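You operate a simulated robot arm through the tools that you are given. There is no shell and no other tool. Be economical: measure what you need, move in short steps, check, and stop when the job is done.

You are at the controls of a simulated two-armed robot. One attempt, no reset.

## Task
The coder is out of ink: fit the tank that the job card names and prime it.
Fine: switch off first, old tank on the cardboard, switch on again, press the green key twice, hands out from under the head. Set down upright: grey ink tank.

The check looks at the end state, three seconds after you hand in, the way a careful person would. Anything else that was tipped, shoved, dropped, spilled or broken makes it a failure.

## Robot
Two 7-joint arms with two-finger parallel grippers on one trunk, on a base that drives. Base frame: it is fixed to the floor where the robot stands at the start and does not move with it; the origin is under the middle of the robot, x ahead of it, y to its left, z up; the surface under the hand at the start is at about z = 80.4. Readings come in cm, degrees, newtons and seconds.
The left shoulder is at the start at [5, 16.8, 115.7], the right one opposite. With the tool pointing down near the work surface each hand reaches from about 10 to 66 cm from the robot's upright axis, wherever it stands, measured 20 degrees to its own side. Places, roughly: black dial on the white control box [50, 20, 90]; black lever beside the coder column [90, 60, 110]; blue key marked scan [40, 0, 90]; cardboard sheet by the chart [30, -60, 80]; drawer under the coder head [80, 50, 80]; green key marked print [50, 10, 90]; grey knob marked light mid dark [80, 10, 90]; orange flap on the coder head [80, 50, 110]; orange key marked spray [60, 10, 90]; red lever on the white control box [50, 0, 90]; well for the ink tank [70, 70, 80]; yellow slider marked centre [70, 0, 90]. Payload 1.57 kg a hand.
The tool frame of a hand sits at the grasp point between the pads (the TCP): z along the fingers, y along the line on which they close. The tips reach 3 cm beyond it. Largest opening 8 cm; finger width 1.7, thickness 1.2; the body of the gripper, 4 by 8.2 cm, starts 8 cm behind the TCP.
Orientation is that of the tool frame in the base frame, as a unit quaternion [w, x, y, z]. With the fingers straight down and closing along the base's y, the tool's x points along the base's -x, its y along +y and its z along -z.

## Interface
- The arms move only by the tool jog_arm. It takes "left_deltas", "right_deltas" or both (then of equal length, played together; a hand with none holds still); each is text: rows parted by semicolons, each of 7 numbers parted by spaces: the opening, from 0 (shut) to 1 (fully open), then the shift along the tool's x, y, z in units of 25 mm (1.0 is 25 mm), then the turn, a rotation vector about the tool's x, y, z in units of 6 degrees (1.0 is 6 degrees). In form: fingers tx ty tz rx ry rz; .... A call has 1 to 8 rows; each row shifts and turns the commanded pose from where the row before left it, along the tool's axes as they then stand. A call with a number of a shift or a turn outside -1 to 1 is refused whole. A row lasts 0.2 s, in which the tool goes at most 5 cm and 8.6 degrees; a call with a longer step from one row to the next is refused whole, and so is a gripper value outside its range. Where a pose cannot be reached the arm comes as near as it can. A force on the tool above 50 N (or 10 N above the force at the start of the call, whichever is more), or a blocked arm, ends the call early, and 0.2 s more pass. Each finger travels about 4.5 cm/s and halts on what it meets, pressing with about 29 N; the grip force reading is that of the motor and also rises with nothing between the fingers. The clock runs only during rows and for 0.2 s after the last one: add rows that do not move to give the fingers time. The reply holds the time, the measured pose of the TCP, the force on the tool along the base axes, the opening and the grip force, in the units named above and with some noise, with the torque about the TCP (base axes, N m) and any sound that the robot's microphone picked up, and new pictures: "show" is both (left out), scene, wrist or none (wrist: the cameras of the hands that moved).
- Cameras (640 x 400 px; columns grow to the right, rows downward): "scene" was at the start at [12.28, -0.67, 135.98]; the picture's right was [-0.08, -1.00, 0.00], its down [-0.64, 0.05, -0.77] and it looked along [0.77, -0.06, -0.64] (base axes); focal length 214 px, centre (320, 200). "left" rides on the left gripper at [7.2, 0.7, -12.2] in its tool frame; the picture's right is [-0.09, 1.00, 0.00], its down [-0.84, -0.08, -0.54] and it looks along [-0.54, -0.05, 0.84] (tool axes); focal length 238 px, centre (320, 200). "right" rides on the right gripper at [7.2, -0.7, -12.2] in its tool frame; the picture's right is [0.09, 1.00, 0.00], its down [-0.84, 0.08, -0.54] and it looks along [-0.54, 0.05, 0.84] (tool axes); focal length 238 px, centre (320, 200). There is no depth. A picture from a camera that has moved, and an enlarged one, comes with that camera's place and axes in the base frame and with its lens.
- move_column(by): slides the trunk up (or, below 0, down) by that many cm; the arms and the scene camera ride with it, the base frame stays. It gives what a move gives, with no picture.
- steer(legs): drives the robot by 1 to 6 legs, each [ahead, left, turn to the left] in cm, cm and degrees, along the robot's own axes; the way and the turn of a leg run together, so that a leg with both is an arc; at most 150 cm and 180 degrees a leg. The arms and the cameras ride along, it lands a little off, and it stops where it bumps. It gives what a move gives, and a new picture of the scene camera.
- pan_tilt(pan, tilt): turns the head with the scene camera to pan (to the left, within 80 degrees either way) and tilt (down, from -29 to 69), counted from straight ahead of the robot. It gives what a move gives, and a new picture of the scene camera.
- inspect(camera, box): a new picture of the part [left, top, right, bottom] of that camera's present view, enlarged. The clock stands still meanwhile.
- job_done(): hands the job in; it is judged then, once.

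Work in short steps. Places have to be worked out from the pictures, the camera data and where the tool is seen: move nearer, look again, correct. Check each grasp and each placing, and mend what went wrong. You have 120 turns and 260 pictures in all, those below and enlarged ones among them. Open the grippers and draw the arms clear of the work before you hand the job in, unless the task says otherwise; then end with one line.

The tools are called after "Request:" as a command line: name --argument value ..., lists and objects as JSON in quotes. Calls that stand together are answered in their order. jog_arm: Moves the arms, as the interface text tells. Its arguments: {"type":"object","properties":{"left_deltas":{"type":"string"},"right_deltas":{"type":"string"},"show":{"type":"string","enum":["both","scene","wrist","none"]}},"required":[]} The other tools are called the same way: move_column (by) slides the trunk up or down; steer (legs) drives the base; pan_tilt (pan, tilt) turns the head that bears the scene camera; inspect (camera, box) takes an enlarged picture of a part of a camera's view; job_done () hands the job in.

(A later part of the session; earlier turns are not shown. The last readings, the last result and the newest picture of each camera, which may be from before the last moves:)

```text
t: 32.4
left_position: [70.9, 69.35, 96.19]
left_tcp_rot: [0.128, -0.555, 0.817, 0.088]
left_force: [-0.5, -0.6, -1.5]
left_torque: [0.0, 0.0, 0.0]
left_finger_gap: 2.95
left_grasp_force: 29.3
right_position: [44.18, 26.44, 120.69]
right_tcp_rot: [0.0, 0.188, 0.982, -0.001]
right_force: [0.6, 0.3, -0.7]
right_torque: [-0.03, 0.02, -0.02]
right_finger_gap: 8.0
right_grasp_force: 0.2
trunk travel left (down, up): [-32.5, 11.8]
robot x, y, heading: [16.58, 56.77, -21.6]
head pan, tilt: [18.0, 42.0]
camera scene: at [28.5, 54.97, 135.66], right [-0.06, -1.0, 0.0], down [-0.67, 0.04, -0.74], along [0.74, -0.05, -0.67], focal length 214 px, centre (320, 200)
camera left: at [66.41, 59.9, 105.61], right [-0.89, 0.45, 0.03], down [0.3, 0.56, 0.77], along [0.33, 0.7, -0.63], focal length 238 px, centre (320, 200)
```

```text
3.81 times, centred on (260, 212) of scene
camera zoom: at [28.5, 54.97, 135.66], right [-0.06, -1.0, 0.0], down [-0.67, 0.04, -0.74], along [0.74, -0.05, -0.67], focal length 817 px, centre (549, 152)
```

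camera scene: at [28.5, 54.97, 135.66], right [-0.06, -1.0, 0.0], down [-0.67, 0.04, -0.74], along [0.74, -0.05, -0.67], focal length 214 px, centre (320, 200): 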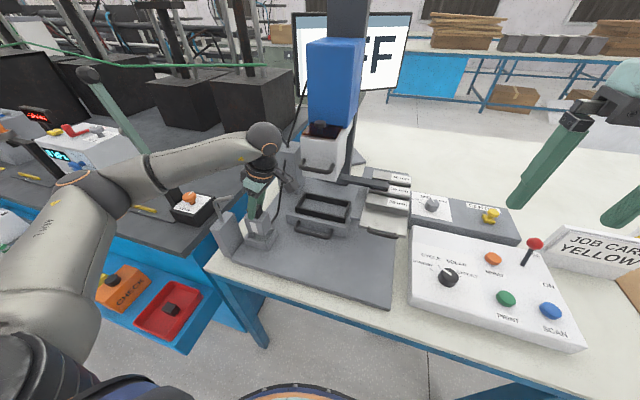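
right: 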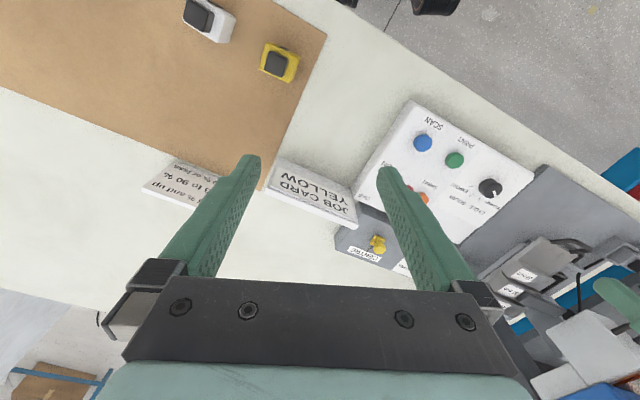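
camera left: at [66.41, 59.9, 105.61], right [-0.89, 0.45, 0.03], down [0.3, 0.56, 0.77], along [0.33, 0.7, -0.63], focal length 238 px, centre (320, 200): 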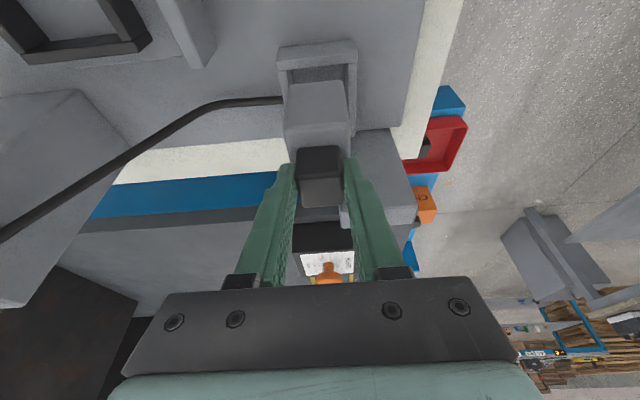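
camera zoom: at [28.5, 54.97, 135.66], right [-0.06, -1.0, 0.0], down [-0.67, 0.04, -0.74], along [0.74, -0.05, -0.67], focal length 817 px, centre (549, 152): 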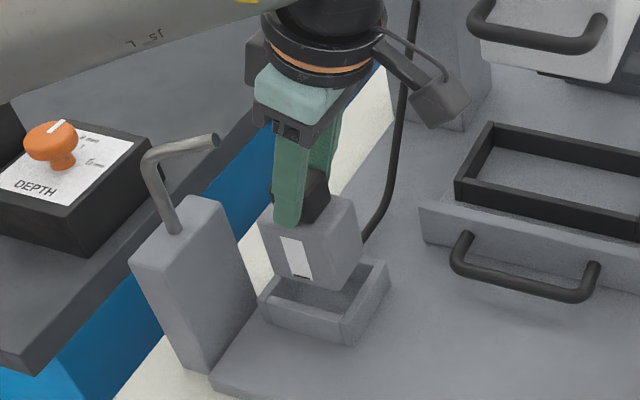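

The tank is free and held firmly. I move a bit right, then up and back toward me, away from the tube.

Request:
jog_arm --left_deltas "0.1 0.57 0 -0.2 0 0 0;0.1 0.57 0 -0.2 0 0 0;0.1 -0.1 0.8 -0.3 0 0 0;0.1 -0.1 0.8 -0.3 0 0 0;0.1 -0.2 0.8 -0.6 0 0 0;0.1 -0.2 0.8 -0.6 0 0 0;0.1 -0.25 0.8 -0.8 0 0 0;0.1 -0.25 0.6 -0.8 0 0 0"

```text
t: 34.2
left_position: [59.07, 70.76, 105.33]
left_tcp_rot: [0.129, -0.554, 0.817, 0.089]
left_force: [-0.1, 0.3, -1.6]
left_torque: [-0.04, 0.01, -0.02]
left_finger_gap: 2.98
left_grasp_force: 28.8
right_position: [44.17, 26.42, 120.84]
right_tcp_rot: [0.0, 0.188, 0.982, 0.0]
right_force: [-1.5, 0.8, 0.0]
right_torque: [0.03, 0.04, -0.02]
right_finger_gap: 7.99
right_grasp_force: 0.2
trunk travel left (down, up): [-32.5, 11.8]
robot x, y, heading: [16.63, 57.01, -21.6]
head pan, tilt: [18.0, 42.0]
camera scene: at [28.46, 54.97, 135.66], right [-0.06, -1.0, 0.0], down [-0.67, 0.04, -0.74], along [0.74, -0.05, -0.67], focal length 214 px, centre (320, 200)
camera left: at [54.48, 61.34, 114.7], right [-0.89, 0.45, 0.03], down [0.3, 0.56, 0.77], along [0.33, 0.7, -0.63], focal length 238 px, centre (320, 200)
```

scene: 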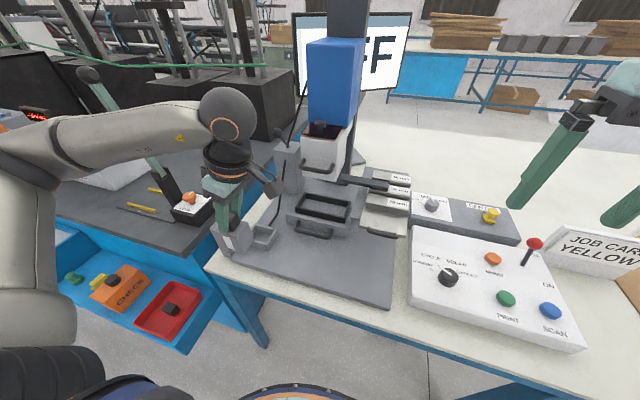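
left: 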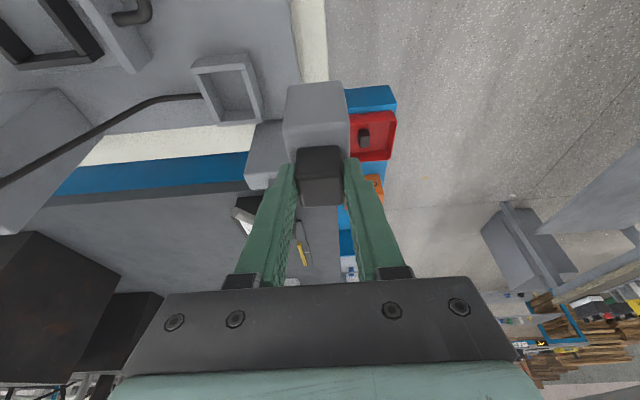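

I raise the tank a little more and drive right along the table to the cardboard.

Request:
jog_arm --left_deltas "0.1 -0.3 0 -0.9 0 0 0;0.1 -0.3 0 -0.9 0 0 0" --show "none"

Request:
steer --legs '[[0, -90, 0]]'

```text
t: 34.8
left_position: [59.1, 70.69, 110.15]
left_tcp_rot: [0.129, -0.555, 0.817, 0.088]
left_force: [-0.1, 0.0, -1.8]
left_torque: [-0.03, -0.01, 0.01]
left_finger_gap: 2.96
left_grasp_force: 29.2
right_position: [44.26, 26.53, 120.68]
right_tcp_rot: [0.0, 0.188, 0.982, 0.0]
right_force: [0.4, 0.2, 0.0]
right_torque: [-0.04, -0.04, 0.0]
right_finger_gap: 8.0
right_grasp_force: 0.0
trunk travel left (down, up): [-32.5, 11.8]
robot x, y, heading: [16.72, 57.08, -21.8]
head pan, tilt: [18.0, 42.0]
```

```text
t: 43.0
left_position: [26.26, -12.5, 110.19]
left_tcp_rot: [0.129, -0.558, 0.815, 0.088]
left_force: [-0.6, -0.2, -0.9]
left_torque: [-0.03, -0.01, 0.04]
left_finger_gap: 2.93
left_grasp_force: 28.6
right_position: [11.61, -56.74, 120.69]
right_tcp_rot: [-0.001, 0.185, 0.983, 0.0]
right_force: [-0.2, -1.2, -0.2]
right_torque: [0.0, -0.02, 0.0]
right_finger_gap: 8.01
right_grasp_force: 0.0
trunk travel left (down, up): [-32.5, 11.8]
robot x, y, heading: [-15.94, -26.49, -21.2]
head pan, tilt: [18.0, 42.0]
camera scene: at [-4.29, -28.36, 135.66], right [-0.06, -1.0, 0.0], down [-0.67, 0.04, -0.74], along [0.74, -0.04, -0.67], focal length 214 px, centre (320, 200)
```

scene: 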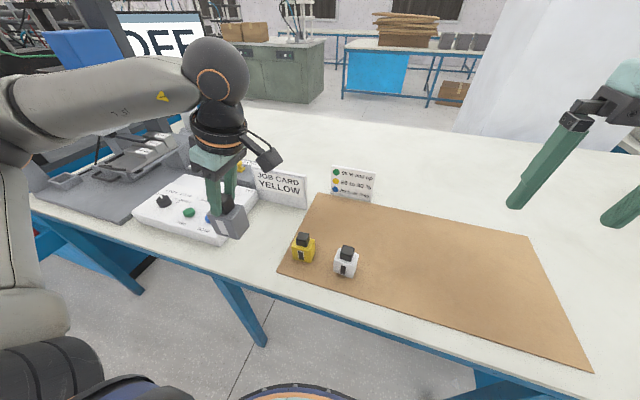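

The cardboard is clear behind the two tanks. I carry the grey tank toward a free spot at about (40.4, -38.7), staying high above the others.

Request:
jog_arm --left_deltas "0.1 0.94 -1 -0.2 0 0 0;0.1 0.94 -1 -0.2 0 0 0;0.1 0.94 -1 -0.2 0 0 0;0.1 0.94 -1 -0.2 0 0 0;0.1 0.94 -1 -0.2 0 0 0;0.1 0.94 -1 -0.2 0 0 0;0.1 0.94 -1 -0.2 0 0 0;0.1 0.94 -1 -0.2 0 0 0"

```text
t: 44.8
left_position: [38.05, -37.82, 108.06]
left_tcp_rot: [0.13, -0.558, 0.815, 0.088]
left_force: [-0.5, -0.3, -2.2]
left_torque: [0.0, 0.01, 0.0]
left_finger_gap: 2.94
left_grasp_force: 29.2
right_position: [11.65, -56.8, 120.75]
right_tcp_rot: [0.0, 0.185, 0.983, 0.0]
right_force: [0.2, 0.5, -0.8]
right_torque: [0.02, 0.02, -0.03]
right_finger_gap: 8.01
right_grasp_force: 0.0
trunk travel left (down, up): [-32.5, 11.8]
robot x, y, heading: [-16.01, -26.56, -21.3]
head pan, tilt: [18.0, 42.0]
camera scene: at [-4.29, -28.46, 135.65], right [-0.06, -1.0, 0.0], down [-0.67, 0.04, -0.74], along [0.74, -0.04, -0.67], focal length 214 px, centre (320, 200)
camera left: at [33.47, -47.33, 117.35], right [-0.9, 0.44, 0.03], down [0.3, 0.56, 0.77], along [0.33, 0.7, -0.63], focal length 238 px, centre (320, 200)
```

scene: 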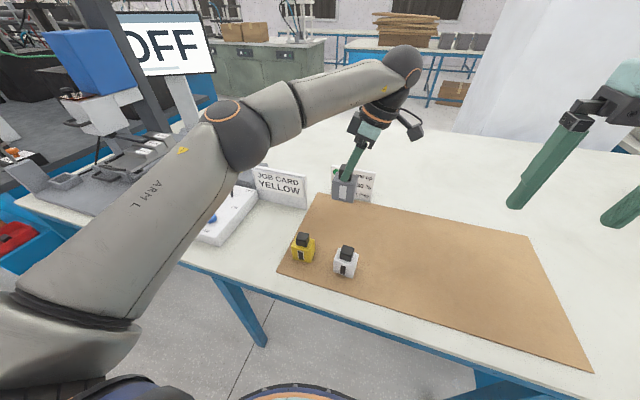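
left: 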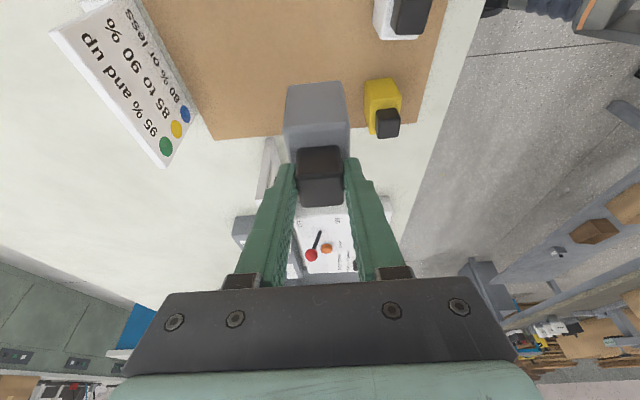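

The spot is good. I descend straight down to just above the cardboard.

Request:
jog_arm --left_deltas "0.1 0.28 -0.14 0.815 0 0 0;0.1 0.28 -0.14 0.815 0 0 0;0.1 0.28 -0.14 0.815 0 0 0;0.1 0.28 -0.14 0.815 0 0 0;0.1 0.28 -0.14 0.815 0 0 0;0.1 0.28 -0.14 0.815 0 0 0;0.1 0.28 -0.14 0.815 0 0 0"

Request:
inspect --camera "scene" --box '[270, 130, 430, 290]'

```text
t: 46.4
left_position: [39.94, -38.54, 93.01]
left_tcp_rot: [0.129, -0.559, 0.815, 0.088]
left_force: [0.4, -0.1, -1.9]
left_torque: [-0.04, 0.01, -0.02]
left_finger_gap: 2.94
left_grasp_force: 28.8
right_position: [11.6, -56.8, 120.76]
right_tcp_rot: [0.0, 0.185, 0.983, 0.001]
right_force: [0.7, 0.4, 0.8]
right_torque: [0.01, 0.05, -0.01]
right_finger_gap: 8.02
right_grasp_force: 0.1
trunk travel left (down, up): [-32.5, 11.8]
robot x, y, heading: [-16.28, -26.82, -21.1]
head pan, tilt: [18.0, 42.0]
camera scene: at [-4.27, -28.38, 135.66], right [-0.06, -1.0, 0.0], down [-0.67, 0.04, -0.74], along [0.74, -0.04, -0.67], focal length 214 px, centre (320, 200)
camera left: at [35.49, -48.04, 102.4], right [-0.9, 0.44, 0.03], down [0.3, 0.56, 0.77], along [0.33, 0.7, -0.63], focal length 238 px, centre (320, 200)
```

scene: 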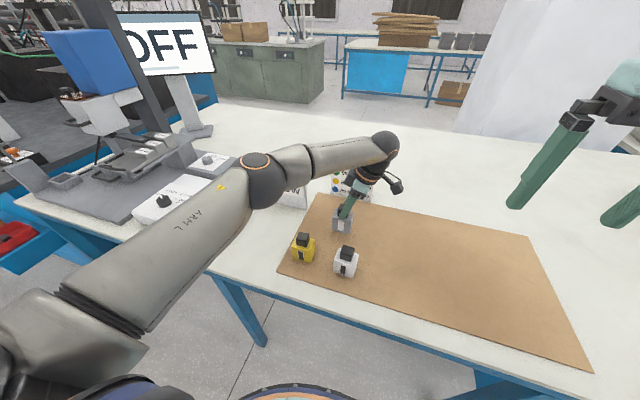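
left: 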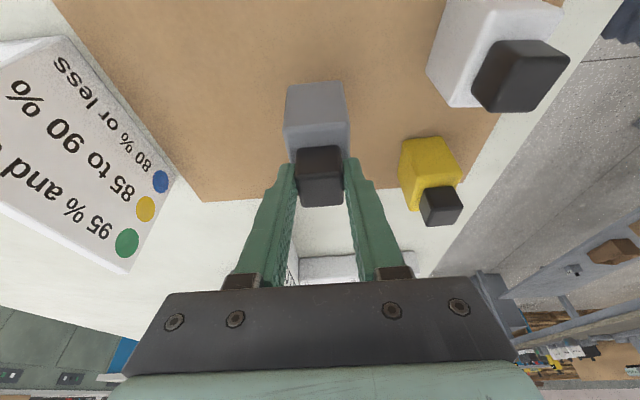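

```text
2.50 times, centred on (350, 210) of scene
camera zoom: at [-4.27, -28.38, 135.66], right [-0.06, -1.0, 0.0], down [-0.67, 0.04, -0.74], along [0.74, -0.04, -0.67], focal length 536 px, centre (245, 175)
```

zoom: 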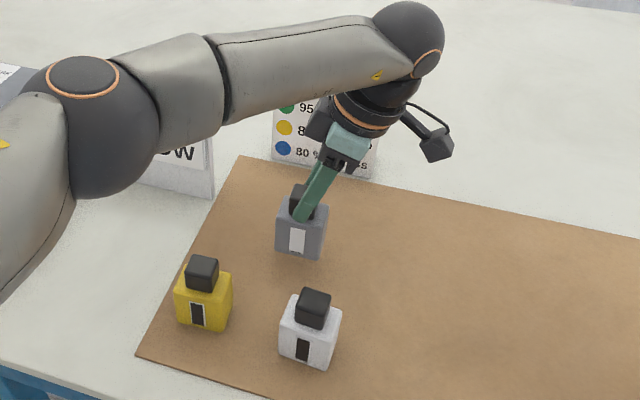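

I lower the last bit slowly until it touches.

Request:
jog_arm --left_deltas "0.1 0.045 0 0.14 0 0 0;0.1 0.045 0 0.14 0 0 0;0.1 0.045 0 0.14 0 0 0;0.1 0.045 0 0.14 0 0 0;0.1 0.02 0 0.07 0 0 0" --show "none"

```text
t: 47.6
left_position: [40.03, -38.57, 91.3]
left_tcp_rot: [0.129, -0.559, 0.815, 0.089]
left_force: [-0.4, -0.2, -1.6]
left_torque: [-0.03, 0.02, 0.01]
left_finger_gap: 2.98
left_grasp_force: 29.1
right_position: [11.56, -56.76, 120.62]
right_tcp_rot: [0.0, 0.185, 0.983, -0.001]
right_force: [0.1, 0.0, -0.2]
right_torque: [-0.04, -0.01, 0.02]
right_finger_gap: 8.0
right_grasp_force: 0.1
trunk travel left (down, up): [-32.5, 11.8]
robot x, y, heading: [-16.37, -26.52, -21.4]
head pan, tilt: [18.0, 42.0]
```

Request:
jog_arm --left_deltas "0.1 0.025 0 0.08 0 0 0;0.1 0.025 0 0.08 0 0 0;0.1 0.02 0 0.06 0 0 0" --show "none"

```text
t: 48.4
left_position: [40.22, -38.56, 90.69]
left_tcp_rot: [0.128, -0.559, 0.814, 0.089]
left_force: [0.4, -0.2, -1.6]
left_torque: [-0.03, -0.01, -0.03]
left_finger_gap: 2.96
left_grasp_force: 29.0
right_position: [11.55, -56.73, 120.66]
right_tcp_rot: [0.0, 0.184, 0.983, 0.0]
right_force: [0.1, -0.8, 0.4]
right_torque: [0.01, -0.01, 0.03]
right_finger_gap: 7.98
right_grasp_force: 0.0
trunk travel left (down, up): [-32.5, 11.8]
robot x, y, heading: [-16.3, -26.59, -21.3]
head pan, tilt: [18.0, 42.0]
```

No contact yet, so I continue in small steps.

Request:
jog_arm --left_deltas "0.1 0.02 0 0.06 0 0 0;0.1 0.02 0 0.06 0 0 0;0.1 0.02 0 0.06 0 0 0" --show "wrist"

Request:
inspect --camera "scene" --box '[310, 170, 390, 250]'

```text
t: 49.2
left_position: [40.17, -38.56, 90.21]
left_tcp_rot: [0.129, -0.557, 0.815, 0.088]
left_force: [-0.5, -0.4, -0.6]
left_torque: [0.0, 0.0, 0.0]
left_finger_gap: 2.95
left_grasp_force: 28.8
right_position: [11.66, -56.61, 120.82]
right_tcp_rot: [0.0, 0.184, 0.983, -0.001]
right_force: [0.2, 0.2, 0.6]
right_torque: [0.02, -0.01, 0.0]
right_finger_gap: 8.02
right_grasp_force: 0.1
trunk travel left (down, up): [-32.5, 11.8]
robot x, y, heading: [-15.9, -26.6, -21.0]
head pan, tilt: [18.0, 42.0]
camera left: at [35.69, -48.05, 99.65], right [-0.9, 0.44, 0.03], down [0.3, 0.56, 0.77], along [0.33, 0.7, -0.63], focal length 238 px, centre (320, 200)
```

left: 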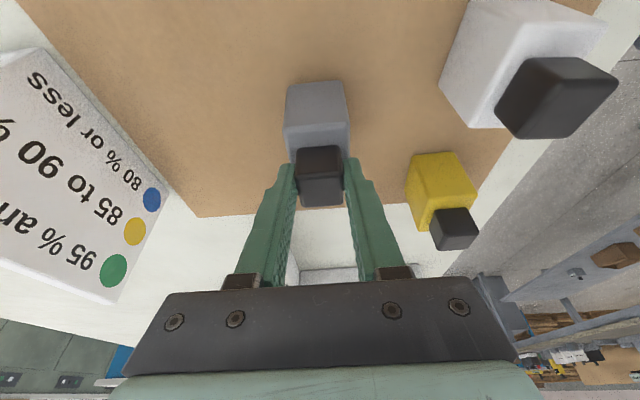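

```text
5.00 times, centred on (350, 210) of scene
camera zoom: at [-4.28, -28.36, 135.66], right [-0.06, -1.0, 0.0], down [-0.67, 0.04, -0.74], along [0.74, -0.04, -0.67], focal length 1072 px, centre (170, 150)
```

zoom: 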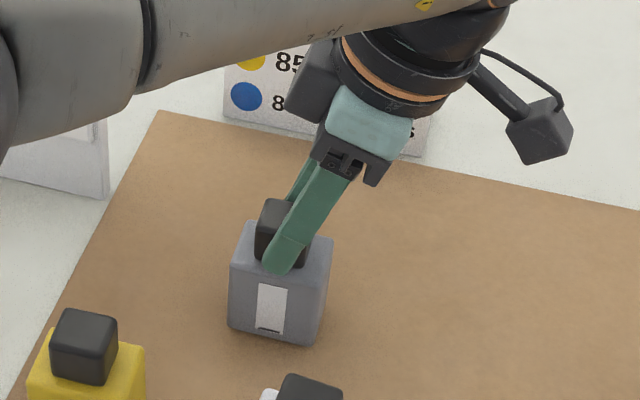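

The weight reading is starting to drop, so I go a touch lower.

Request:
jog_arm --left_deltas "0.1 0.015 0 0.05 0 0 0;0.1 0.015 0 0.05 0 0 0" --show "none"

```text
t: 49.8
left_position: [40.22, -38.49, 89.98]
left_tcp_rot: [0.129, -0.558, 0.815, 0.089]
left_force: [0.4, 0.3, -0.4]
left_torque: [0.01, 0.03, 0.02]
left_finger_gap: 2.95
left_grasp_force: 28.8
right_position: [11.67, -56.65, 120.71]
right_tcp_rot: [0.0, 0.184, 0.983, 0.0]
right_force: [0.5, -0.2, -0.1]
right_torque: [0.03, -0.01, -0.01]
right_finger_gap: 8.01
right_grasp_force: 0.1
trunk travel left (down, up): [-32.5, 11.8]
robot x, y, heading: [-15.76, -26.24, -21.2]
head pan, tilt: [18.0, 42.0]
```

Request:
jog_arm --left_deltas "0.1 0.015 0 0.05 0 0 0;0.1 0.015 0 0.05 0 0 0;0.1 0 0 0 0 0 0" --show "none"

```text
t: 50.6
left_position: [40.14, -38.59, 90.09]
left_tcp_rot: [0.13, -0.559, 0.814, 0.088]
left_force: [-4.8, 4.0, 14.6]
left_torque: [0.25, 0.31, -0.01]
left_finger_gap: 2.96
left_grasp_force: 28.8
right_position: [11.4, -56.73, 120.91]
right_tcp_rot: [0.001, 0.185, 0.983, 0.0]
right_force: [-0.7, 0.4, 0.6]
right_torque: [0.01, -0.02, 0.02]
right_finger_gap: 7.99
right_grasp_force: 0.0
trunk travel left (down, up): [-32.5, 11.8]
robot x, y, heading: [-16.2, -26.57, -21.0]
head pan, tilt: [18.0, 42.0]
```

Contact is at TCP z≈90.1. I ease up slightly, open, and withdraw along the tool axis.

Request:
jog_arm --left_deltas "0.1 -0.015 0 -0.05 0 0 0;0.4 0 0 0 0 0 0;0.6 0 0 0 0 0 0;0.65 0 0 0 0 0 0;0.65 0 0 -0.3 0 0 0;0.65 0 0 -0.8 0 0 0;0.65 0 0 -0.8 0 0 0;0.65 0 0 -0.8 0 0 0"

Request:
inspect --camera "scene" --box '[270, 170, 400, 290]'

```text
t: 52.4
left_position: [39.51, -40.63, 96.43]
left_tcp_rot: [0.129, -0.558, 0.815, 0.087]
left_force: [0.1, 0.2, -0.2]
left_torque: [0.0, 0.01, 0.01]
left_finger_gap: 5.18
left_grasp_force: 0.0
right_position: [11.63, -56.77, 120.72]
right_tcp_rot: [0.0, 0.185, 0.983, -0.001]
right_force: [-0.2, 0.3, -0.3]
right_torque: [-0.01, 0.0, -0.05]
right_finger_gap: 8.03
right_grasp_force: 0.0
trunk travel left (down, up): [-32.5, 11.8]
robot x, y, heading: [-16.38, -26.49, -21.2]
head pan, tilt: [18.0, 42.0]
camera scene: at [-4.31, -28.37, 135.66], right [-0.06, -1.0, 0.0], down [-0.67, 0.04, -0.74], along [0.74, -0.04, -0.67], focal length 214 px, centre (320, 200)
camera left: at [35.05, -49.95, 105.75], right [-0.9, 0.44, 0.03], down [0.3, 0.56, 0.77], along [0.33, 0.7, -0.63], focal length 238 px, centre (320, 200)
```

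scene: 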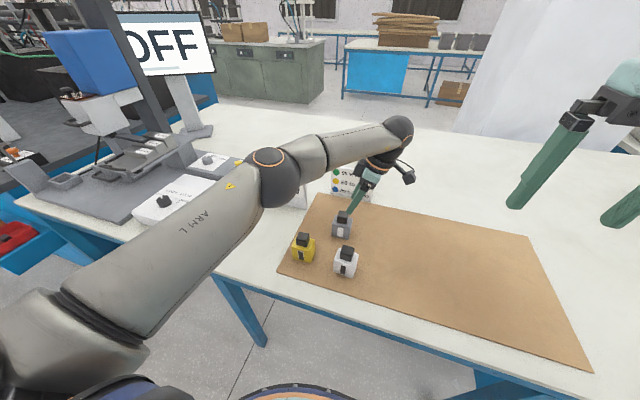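
left: 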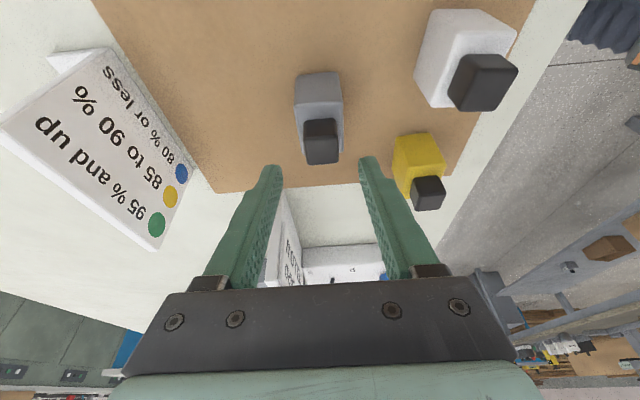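

```text
3.33 times, centred on (335, 230) of scene
camera zoom: at [-4.31, -28.37, 135.66], right [-0.06, -1.0, 0.0], down [-0.67, 0.04, -0.74], along [0.74, -0.04, -0.67], focal length 715 px, centre (270, 100)
```

zoom: 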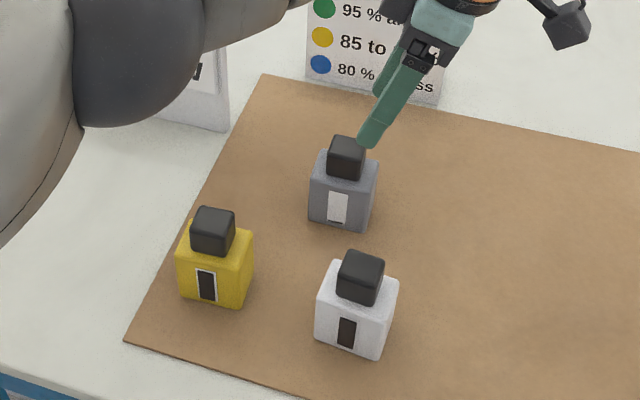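

The grey tank stands upright on the cardboard. The yellow cap is at about (33.2, -25.9), so I move above it, offset right along the tool axis.

Request:
jog_arm --left_deltas "0.65 0 0 -0.5 0 0 0;0.65 -0.56 0.75 -0.06 0 0 0;0.65 -0.56 0.75 -0.06 0 0 0;0.65 -0.56 0.75 -0.06 0 0 0;0.65 -0.56 0.75 -0.06 0 0 0;0.65 -0.56 0.75 -0.06 0 0 0;0.65 -0.56 0.75 -0.06 0 0 0"

Request:
inspect --camera "left" --box '[220, 40, 420, 200]'

```text
t: 54.0
left_position: [31.48, -29.57, 101.05]
left_tcp_rot: [0.128, -0.559, 0.814, 0.089]
left_force: [-0.7, 0.4, 0.4]
left_torque: [-0.02, 0.03, -0.01]
left_finger_gap: 5.17
left_grasp_force: 0.0
right_position: [11.5, -56.7, 120.67]
right_tcp_rot: [-0.001, 0.185, 0.983, 0.0]
right_force: [0.8, -0.5, 0.4]
right_torque: [0.04, 0.0, -0.02]
right_finger_gap: 8.0
right_grasp_force: 0.0
trunk travel left (down, up): [-32.5, 11.8]
robot x, y, heading: [-16.46, -26.53, -21.2]
head pan, tilt: [18.0, 42.0]
camera scene: at [-4.31, -28.32, 135.66], right [-0.06, -1.0, 0.0], down [-0.67, 0.04, -0.74], along [0.74, -0.04, -0.67], focal length 214 px, centre (320, 200)
camera left: at [26.9, -38.96, 110.46], right [-0.9, 0.44, 0.03], down [0.3, 0.56, 0.77], along [0.32, 0.7, -0.63], focal length 238 px, centre (320, 200)
```

scene: 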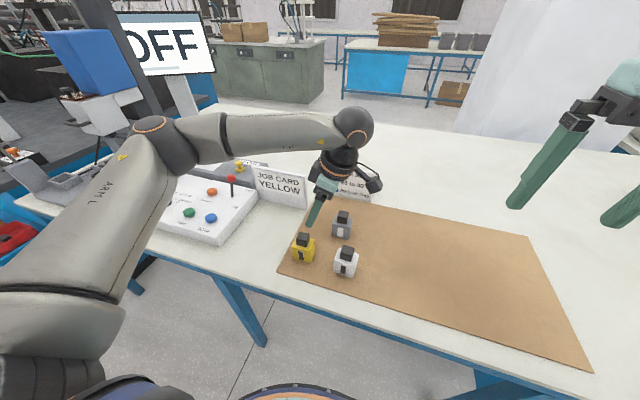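
left: 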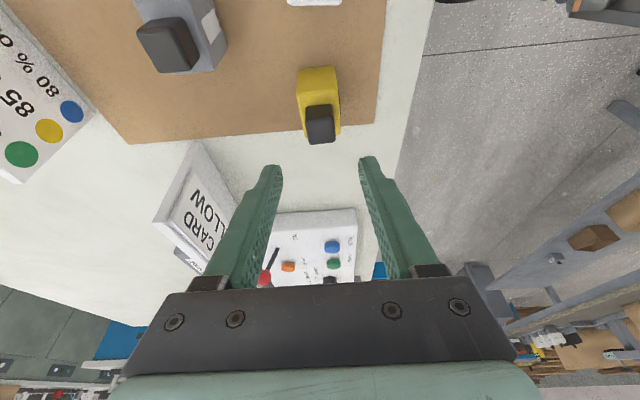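

```text
2.50 times, centred on (320, 120) of left
camera zoom: at [26.9, -38.96, 110.46], right [-0.9, 0.44, 0.03], down [0.3, 0.56, 0.77], along [0.32, 0.7, -0.63], focal length 596 px, centre (320, 400)
```

zoom: 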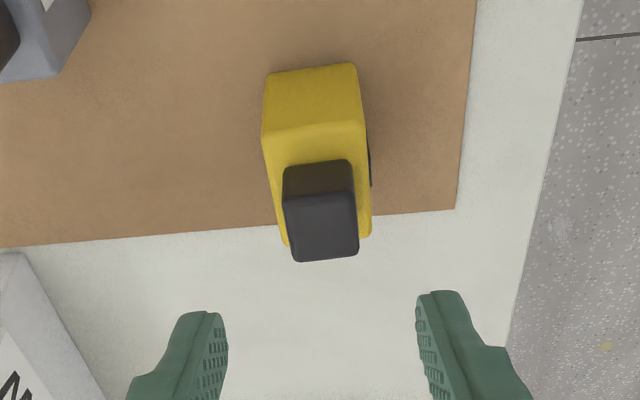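

Yellow lies square to the fingers and centred, with its label on the near side like the grey one. I descend along the axis to the cap.

Request:
jog_arm --left_deltas "0.65 0 0 0.8 0 0 0;0.65 0 0 0.8 0 0 0;0.65 0 0 0.8 0 0 0;0.65 0 0 0.8 0 0 0;0.65 0 0 0.7 0 0 0;0.65 0 0 0.58 0 0 0;0.65 0 0 0 0 0 0"

Request:
inspect --camera "left" --box '[240, 80, 400, 220]'

Request:
inspect --camera "scene" --box '[270, 170, 400, 290]'

```text
t: 55.6
left_position: [32.6, -26.31, 90.4]
left_tcp_rot: [0.129, -0.558, 0.815, 0.088]
left_force: [0.2, -0.1, -0.3]
left_torque: [0.02, -0.02, -0.02]
left_finger_gap: 5.21
left_grasp_force: 0.0
right_position: [11.62, -56.76, 120.76]
right_tcp_rot: [-0.001, 0.184, 0.983, 0.0]
right_force: [0.9, 0.2, -0.9]
right_torque: [-0.02, -0.01, -0.01]
right_finger_gap: 8.01
right_grasp_force: 0.0
trunk travel left (down, up): [-32.5, 11.8]
robot x, y, heading: [-15.99, -26.22, -21.2]
head pan, tilt: [18.0, 42.0]
camera scene: at [-4.3, -28.36, 135.66], right [-0.06, -1.0, 0.0], down [-0.67, 0.04, -0.74], along [0.74, -0.04, -0.67], focal length 214 px, centre (320, 200)
camera left: at [28.12, -35.89, 99.78], right [-0.9, 0.44, 0.03], down [0.3, 0.56, 0.77], along [0.33, 0.7, -0.63], focal length 238 px, centre (320, 200)
```

scene: 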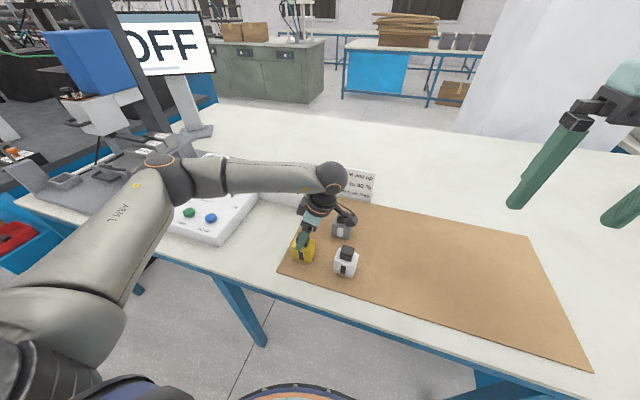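
left: 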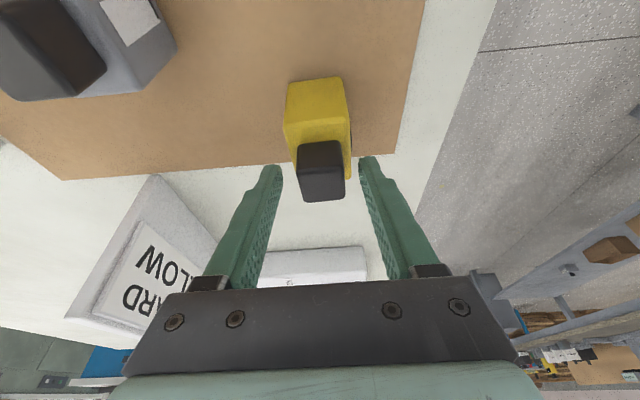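

```text
2.86 times, centred on (320, 150) of left
camera zoom: at [28.12, -35.89, 99.78], right [-0.9, 0.44, 0.03], down [0.3, 0.56, 0.77], along [0.33, 0.7, -0.63], focal length 681 px, centre (320, 343)
```

zoom: 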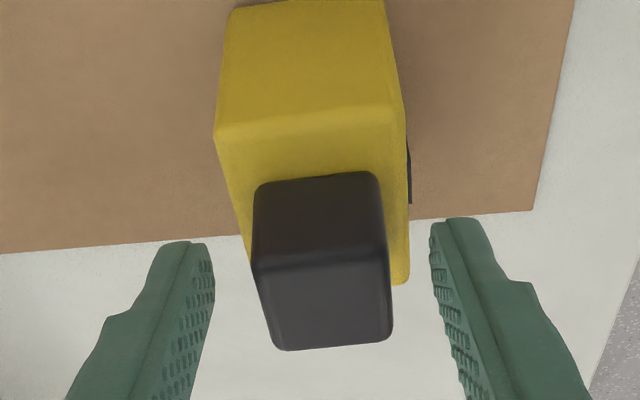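

```text
3.33 times, centred on (335, 230) of scene
camera zoom: at [-4.3, -28.36, 135.66], right [-0.06, -1.0, 0.0], down [-0.67, 0.04, -0.74], along [0.74, -0.04, -0.67], focal length 715 px, centre (270, 100)
```

zoom: 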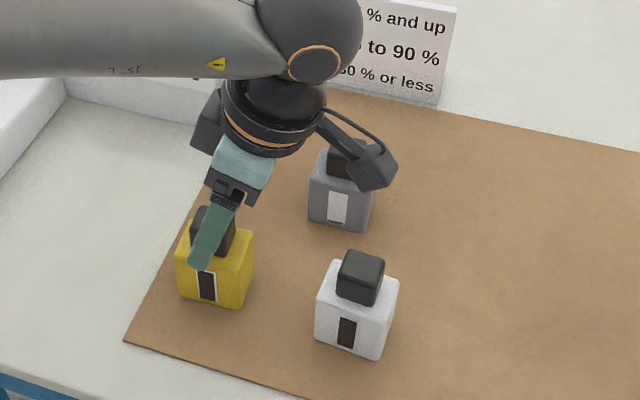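

The fingers straddle the cap evenly. I close.

Request:
jog_arm --left_deltas "0.5 0 0 0 0 0 0;0.4 0 0 0 0 0 0;0.3 0 0 0 0 0 0;0.2 0 0 0 0 0 0;0.1 0 0 0 0 0 0;0.1 0 0 0 0 0 0" --show "wrist"

Request:
inspect --camera "left" --box '[240, 80, 400, 220]'

```text
t: 57.0
left_position: [32.49, -26.43, 90.52]
left_tcp_rot: [0.129, -0.559, 0.814, 0.088]
left_force: [0.0, 0.9, 0.7]
left_torque: [0.07, -0.05, -0.01]
left_finger_gap: 2.95
left_grasp_force: 28.9
right_position: [11.59, -56.65, 120.74]
right_tcp_rot: [0.0, 0.184, 0.983, 0.0]
right_force: [0.6, -0.2, 0.9]
right_torque: [-0.01, 0.0, 0.02]
right_finger_gap: 7.99
right_grasp_force: 0.1
trunk travel left (down, up): [-32.5, 11.8]
robot x, y, heading: [-16.29, -26.42, -20.8]
head pan, tilt: [18.0, 42.0]
camera left: at [28.13, -35.89, 99.8], right [-0.9, 0.44, 0.03], down [0.3, 0.56, 0.77], along [0.33, 0.7, -0.63], focal length 238 px, centre (320, 200)
```

left: 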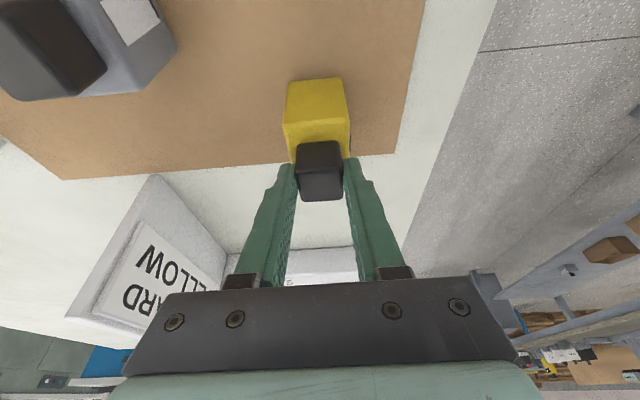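

```text
2.86 times, centred on (320, 150) of left
camera zoom: at [28.13, -35.89, 99.8], right [-0.9, 0.44, 0.03], down [0.3, 0.56, 0.77], along [0.33, 0.7, -0.63], focal length 681 px, centre (320, 343)
```

zoom: 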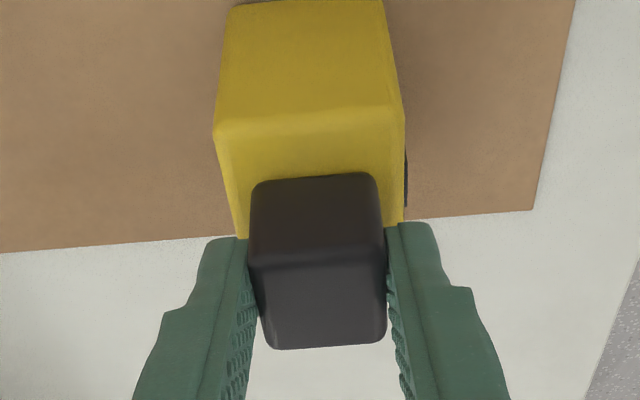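

The yellow tank is gripped. I lift it straight up, then draw it back toward me for the drive.

Request:
jog_arm --left_deltas "0.1 -0.28 0 -0.85 0 0 0;0.1 -0.28 0 -0.85 0 0 0;0.1 -0.28 0.7 -0.85 0 0 0;0.1 -0.28 0.7 -0.85 0 0 0;0.1 -0.28 0.7 -0.85 0 0 0;0.1 -0.28 0.7 -0.85 0 0 0;0.1 -0.28 0.7 -0.85 0 0 0;0.1 -0.28 0.7 -0.85 0 0 0"

```text
t: 58.8
left_position: [22.93, -22.39, 108.15]
left_tcp_rot: [0.128, -0.559, 0.814, 0.088]
left_force: [0.3, 0.7, -1.4]
left_torque: [-0.01, -0.01, 0.03]
left_finger_gap: 2.95
left_grasp_force: 29.0
right_position: [11.59, -56.83, 120.8]
right_tcp_rot: [0.001, 0.184, 0.983, 0.0]
right_force: [0.0, 0.5, 0.3]
right_torque: [-0.01, -0.01, -0.02]
right_finger_gap: 8.0
right_grasp_force: 0.1
trunk travel left (down, up): [-32.5, 11.8]
robot x, y, heading: [-16.41, -26.41, -21.5]
head pan, tilt: [18.0, 42.0]
camera scene: at [-4.33, -28.35, 135.66], right [-0.06, -1.0, 0.0], down [-0.67, 0.04, -0.74], along [0.74, -0.04, -0.67], focal length 214 px, centre (320, 200)
camera left: at [18.41, -31.82, 117.55], right [-0.9, 0.44, 0.03], down [0.3, 0.56, 0.77], along [0.32, 0.7, -0.63], focal length 238 px, centre (320, 200)
```

scene: 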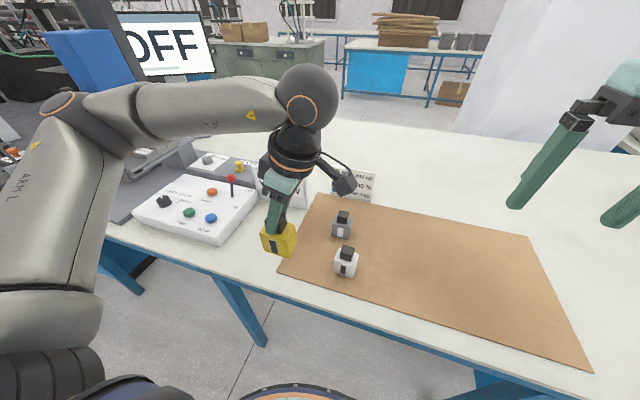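
left: 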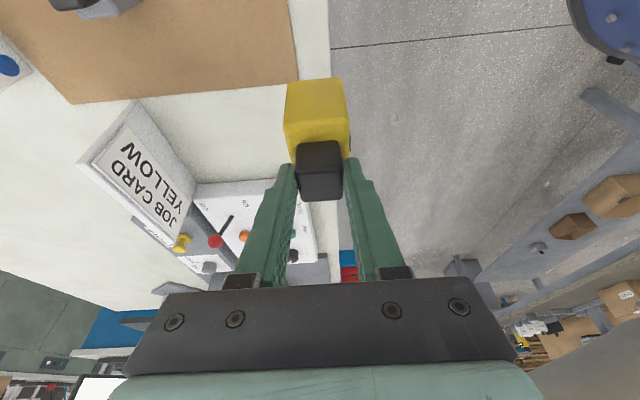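

The yellow tank is secure. I drive back to the previous pose in front of the well.

Request:
steer --legs '[[0.6, 89.7, -0.5]]'

```text
t: 67.1
left_position: [56.97, 59.74, 108.12]
left_tcp_rot: [0.13, -0.549, 0.821, 0.087]
left_force: [-0.8, 0.3, -1.2]
left_torque: [0.0, 0.02, -0.03]
left_finger_gap: 2.96
left_grasp_force: 29.2
right_position: [44.94, 25.58, 120.74]
right_tcp_rot: [0.0, 0.197, 0.98, -0.001]
right_force: [-0.4, 0.1, 0.4]
right_torque: [0.02, 0.0, -0.01]
right_finger_gap: 8.01
right_grasp_force: 0.1
trunk travel left (down, up): [-32.5, 11.8]
robot x, y, heading: [17.76, 56.32, -22.6]
head pan, tilt: [18.0, 42.0]
camera scene: at [29.59, 54.23, 135.66], right [-0.08, -1.0, 0.0], down [-0.67, 0.05, -0.74], along [0.74, -0.06, -0.67], focal length 214 px, centre (320, 200)
```

scene: 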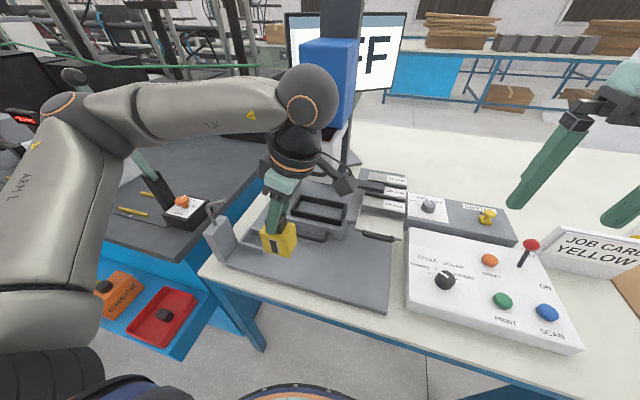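

I'm back, with the heading off by about 0.9°. I correct the tool yaw and move left and down to just in front of the well, with the tank bottom still above the tray walls.

Request:
jog_arm --left_deltas "0.1 -0.425 0 0.745 0 0 -0.15;0.1 -0.425 0 0.745 0 0 0;0.1 -0.425 0 0.745 0 0 0;0.1 -0.425 0 0.745 0 0 0;0.1 -0.425 0 0.745 0 0 0;0.1 -0.425 0 0.745 0 0 0;0.1 -0.425 0 0.745 0 0 0"

Request:
inspect --camera "scene" --box '[190, 150, 340, 280]'

```text
t: 68.7
left_position: [60.95, 69.98, 97.92]
left_tcp_rot: [0.13, -0.555, 0.817, 0.084]
left_force: [-0.5, -0.1, -1.8]
left_torque: [-0.03, 0.02, 0.01]
left_finger_gap: 2.95
left_grasp_force: 29.0
right_position: [44.75, 25.45, 120.67]
right_tcp_rot: [-0.001, 0.196, 0.981, 0.0]
right_force: [1.1, 0.1, -0.4]
right_torque: [-0.01, 0.02, -0.01]
right_finger_gap: 7.99
right_grasp_force: 0.0
trunk travel left (down, up): [-32.5, 11.8]
robot x, y, heading: [17.97, 56.17, -22.4]
head pan, tilt: [18.0, 42.0]
camera scene: at [29.59, 54.27, 135.66], right [-0.08, -1.0, 0.0], down [-0.67, 0.05, -0.74], along [0.74, -0.06, -0.67], focal length 214 px, centre (320, 200)
camera left: at [56.4, 60.64, 107.36], right [-0.89, 0.45, 0.02], down [0.3, 0.56, 0.77], along [0.33, 0.7, -0.63], focal length 238 px, centre (320, 200)
```

scene: 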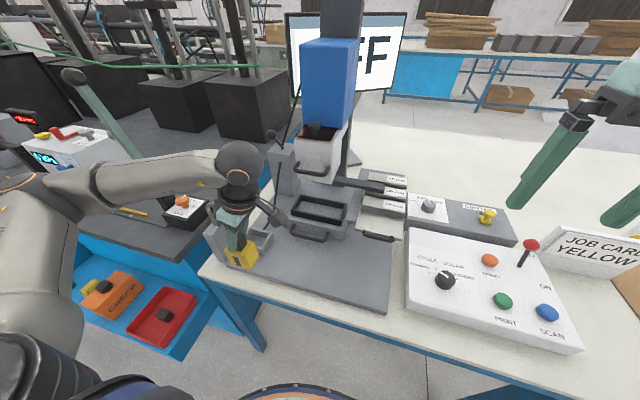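
left: 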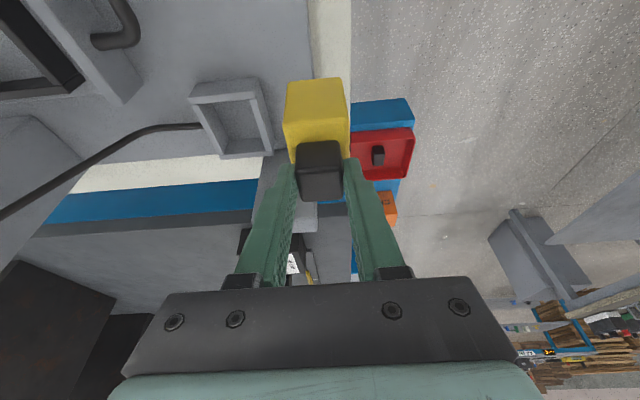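

```text
3.08 times, centred on (265, 215) of scene
camera zoom: at [29.59, 54.27, 135.66], right [-0.08, -1.0, 0.0], down [-0.67, 0.05, -0.74], along [0.74, -0.06, -0.67], focal length 660 px, centre (489, 154)
```

zoom: 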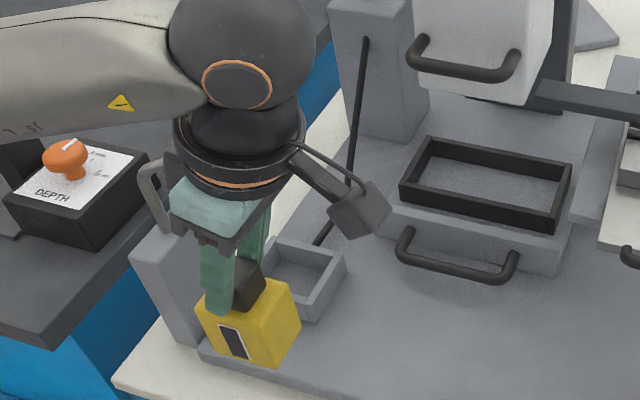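

It looks aligned. I move ahead 9.6 cm, staying 3 cm to the right of the well line.

Request:
jog_arm --left_deltas "0.1 0 -0.77 0 0 0 0;0.1 0 -0.77 0 0 0 0;0.1 0 -0.77 0 0 0 0;0.1 0 -0.77 0 0 0 0;0.1 0 -0.77 0 0 0 0"

Request:
inspect --camera "scene" --box '[190, 150, 340, 280]'

```text
t: 69.9
left_position: [69.78, 66.39, 98.04]
left_tcp_rot: [0.13, -0.556, 0.816, 0.088]
left_force: [-0.9, 0.3, -1.9]
left_torque: [-0.02, 0.01, -0.01]
left_finger_gap: 2.96
left_grasp_force: 29.3
right_position: [45.02, 25.57, 120.67]
right_tcp_rot: [0.0, 0.196, 0.981, 0.0]
right_force: [0.6, -0.4, 0.2]
right_torque: [0.02, -0.04, 0.01]
right_finger_gap: 8.01
right_grasp_force: 0.2
trunk travel left (down, up): [-32.5, 11.8]
robot x, y, heading: [17.99, 56.38, -22.2]
head pan, tilt: [18.0, 42.0]
camera scene: at [29.61, 54.21, 135.65], right [-0.08, -1.0, 0.0], down [-0.67, 0.05, -0.74], along [0.74, -0.06, -0.67], focal length 214 px, centre (320, 200)
camera left: at [65.21, 57.02, 107.42], right [-0.89, 0.45, 0.02], down [0.3, 0.56, 0.77], along [0.33, 0.7, -0.63], focal length 238 px, centre (320, 200)
```

scene: 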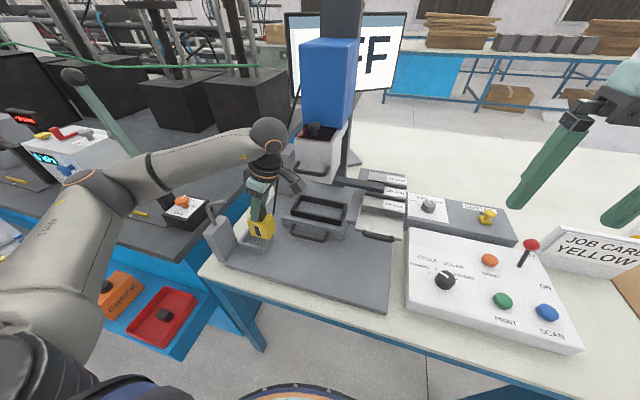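
left: 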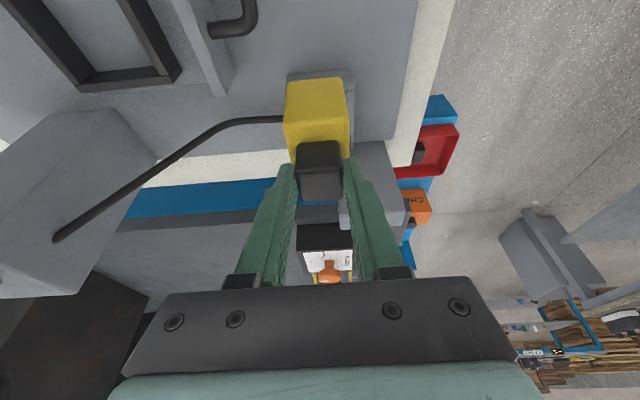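

```text
3.08 times, centred on (265, 215) of scene
camera zoom: at [29.61, 54.21, 135.65], right [-0.08, -1.0, 0.0], down [-0.67, 0.05, -0.74], along [0.74, -0.06, -0.67], focal length 660 px, centre (489, 154)
```

zoom: 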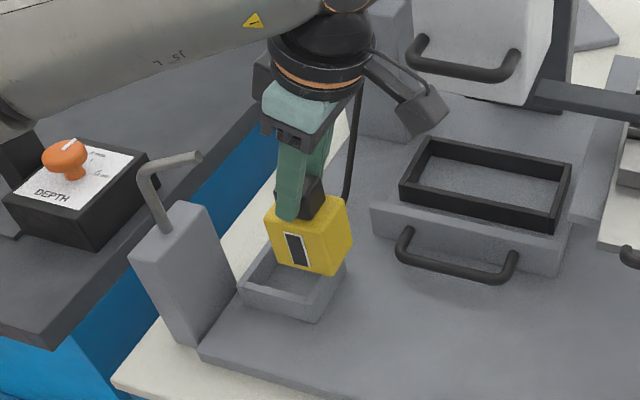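

Ahead position matches. I shift left 3.2 cm to sit over the well, then check.

Request:
jog_arm --left_deltas "0.1 -0.4 0 0.13 0 0 0;0.1 -0.4 0 0.13 0 0 0;0.1 -0.42 0 0.13 0 0 0;0.1 0 0 0 0 0 0"

Request:
inspect --camera "scene" --box '[200, 160, 300, 270]'

Request:
inspect --camera "left" --box '[240, 40, 400, 180]'

```text
t: 70.9
left_position: [71.03, 69.17, 98.3]
left_tcp_rot: [0.129, -0.556, 0.817, 0.086]
left_force: [-0.9, -0.6, -2.9]
left_torque: [-0.02, -0.01, 0.03]
left_finger_gap: 2.94
left_grasp_force: 28.8
right_position: [44.84, 25.46, 120.61]
right_tcp_rot: [0.0, 0.197, 0.98, 0.0]
right_force: [0.2, 0.5, -0.4]
right_torque: [-0.01, 0.0, 0.0]
right_finger_gap: 7.99
right_grasp_force: 0.1
trunk travel left (down, up): [-32.5, 11.8]
robot x, y, heading: [17.65, 56.07, -22.3]
head pan, tilt: [18.0, 42.0]
camera scene: at [29.59, 54.22, 135.66], right [-0.08, -1.0, 0.0], down [-0.67, 0.05, -0.74], along [0.74, -0.06, -0.67], focal length 214 px, centre (320, 200)
camera left: at [66.53, 59.81, 107.58], right [-0.89, 0.45, 0.02], down [0.3, 0.56, 0.77], along [0.33, 0.7, -0.63], focal length 238 px, centre (320, 200)
```

scene: 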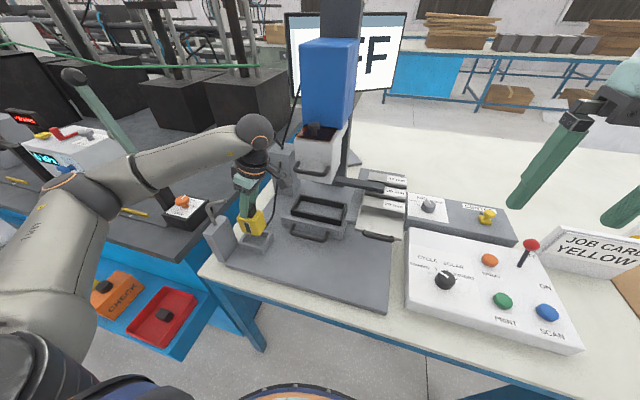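
left: 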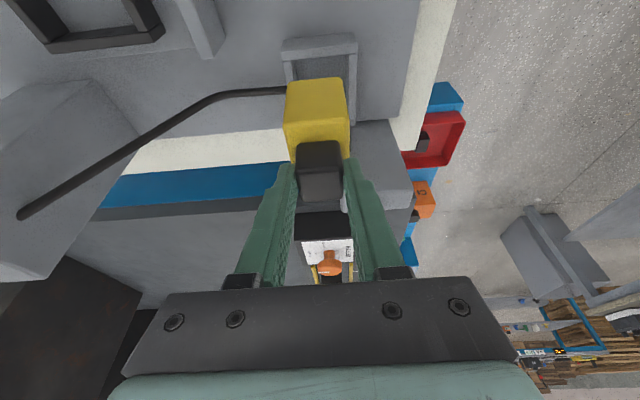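

```text
3.64 times, centred on (250, 215) of scene
camera zoom: at [29.59, 54.22, 135.66], right [-0.08, -1.0, 0.0], down [-0.67, 0.05, -0.74], along [0.74, -0.06, -0.67], focal length 780 px, centre (574, 146)
```

zoom: 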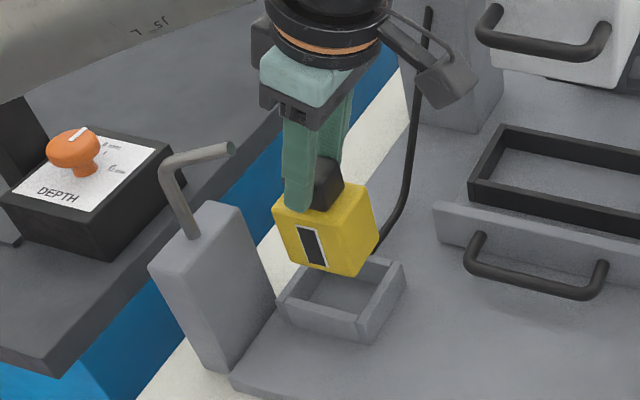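

```text
2.86 times, centred on (320, 110) of left
camera zoom: at [66.53, 59.81, 107.58], right [-0.89, 0.45, 0.02], down [0.3, 0.56, 0.77], along [0.33, 0.7, -0.63], focal length 681 px, centre (320, 457)
```

zoom: 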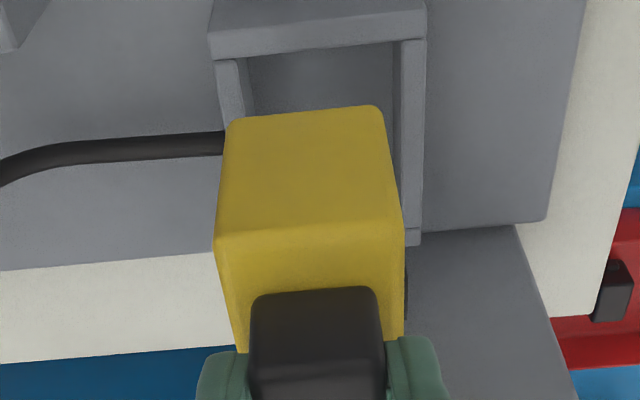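

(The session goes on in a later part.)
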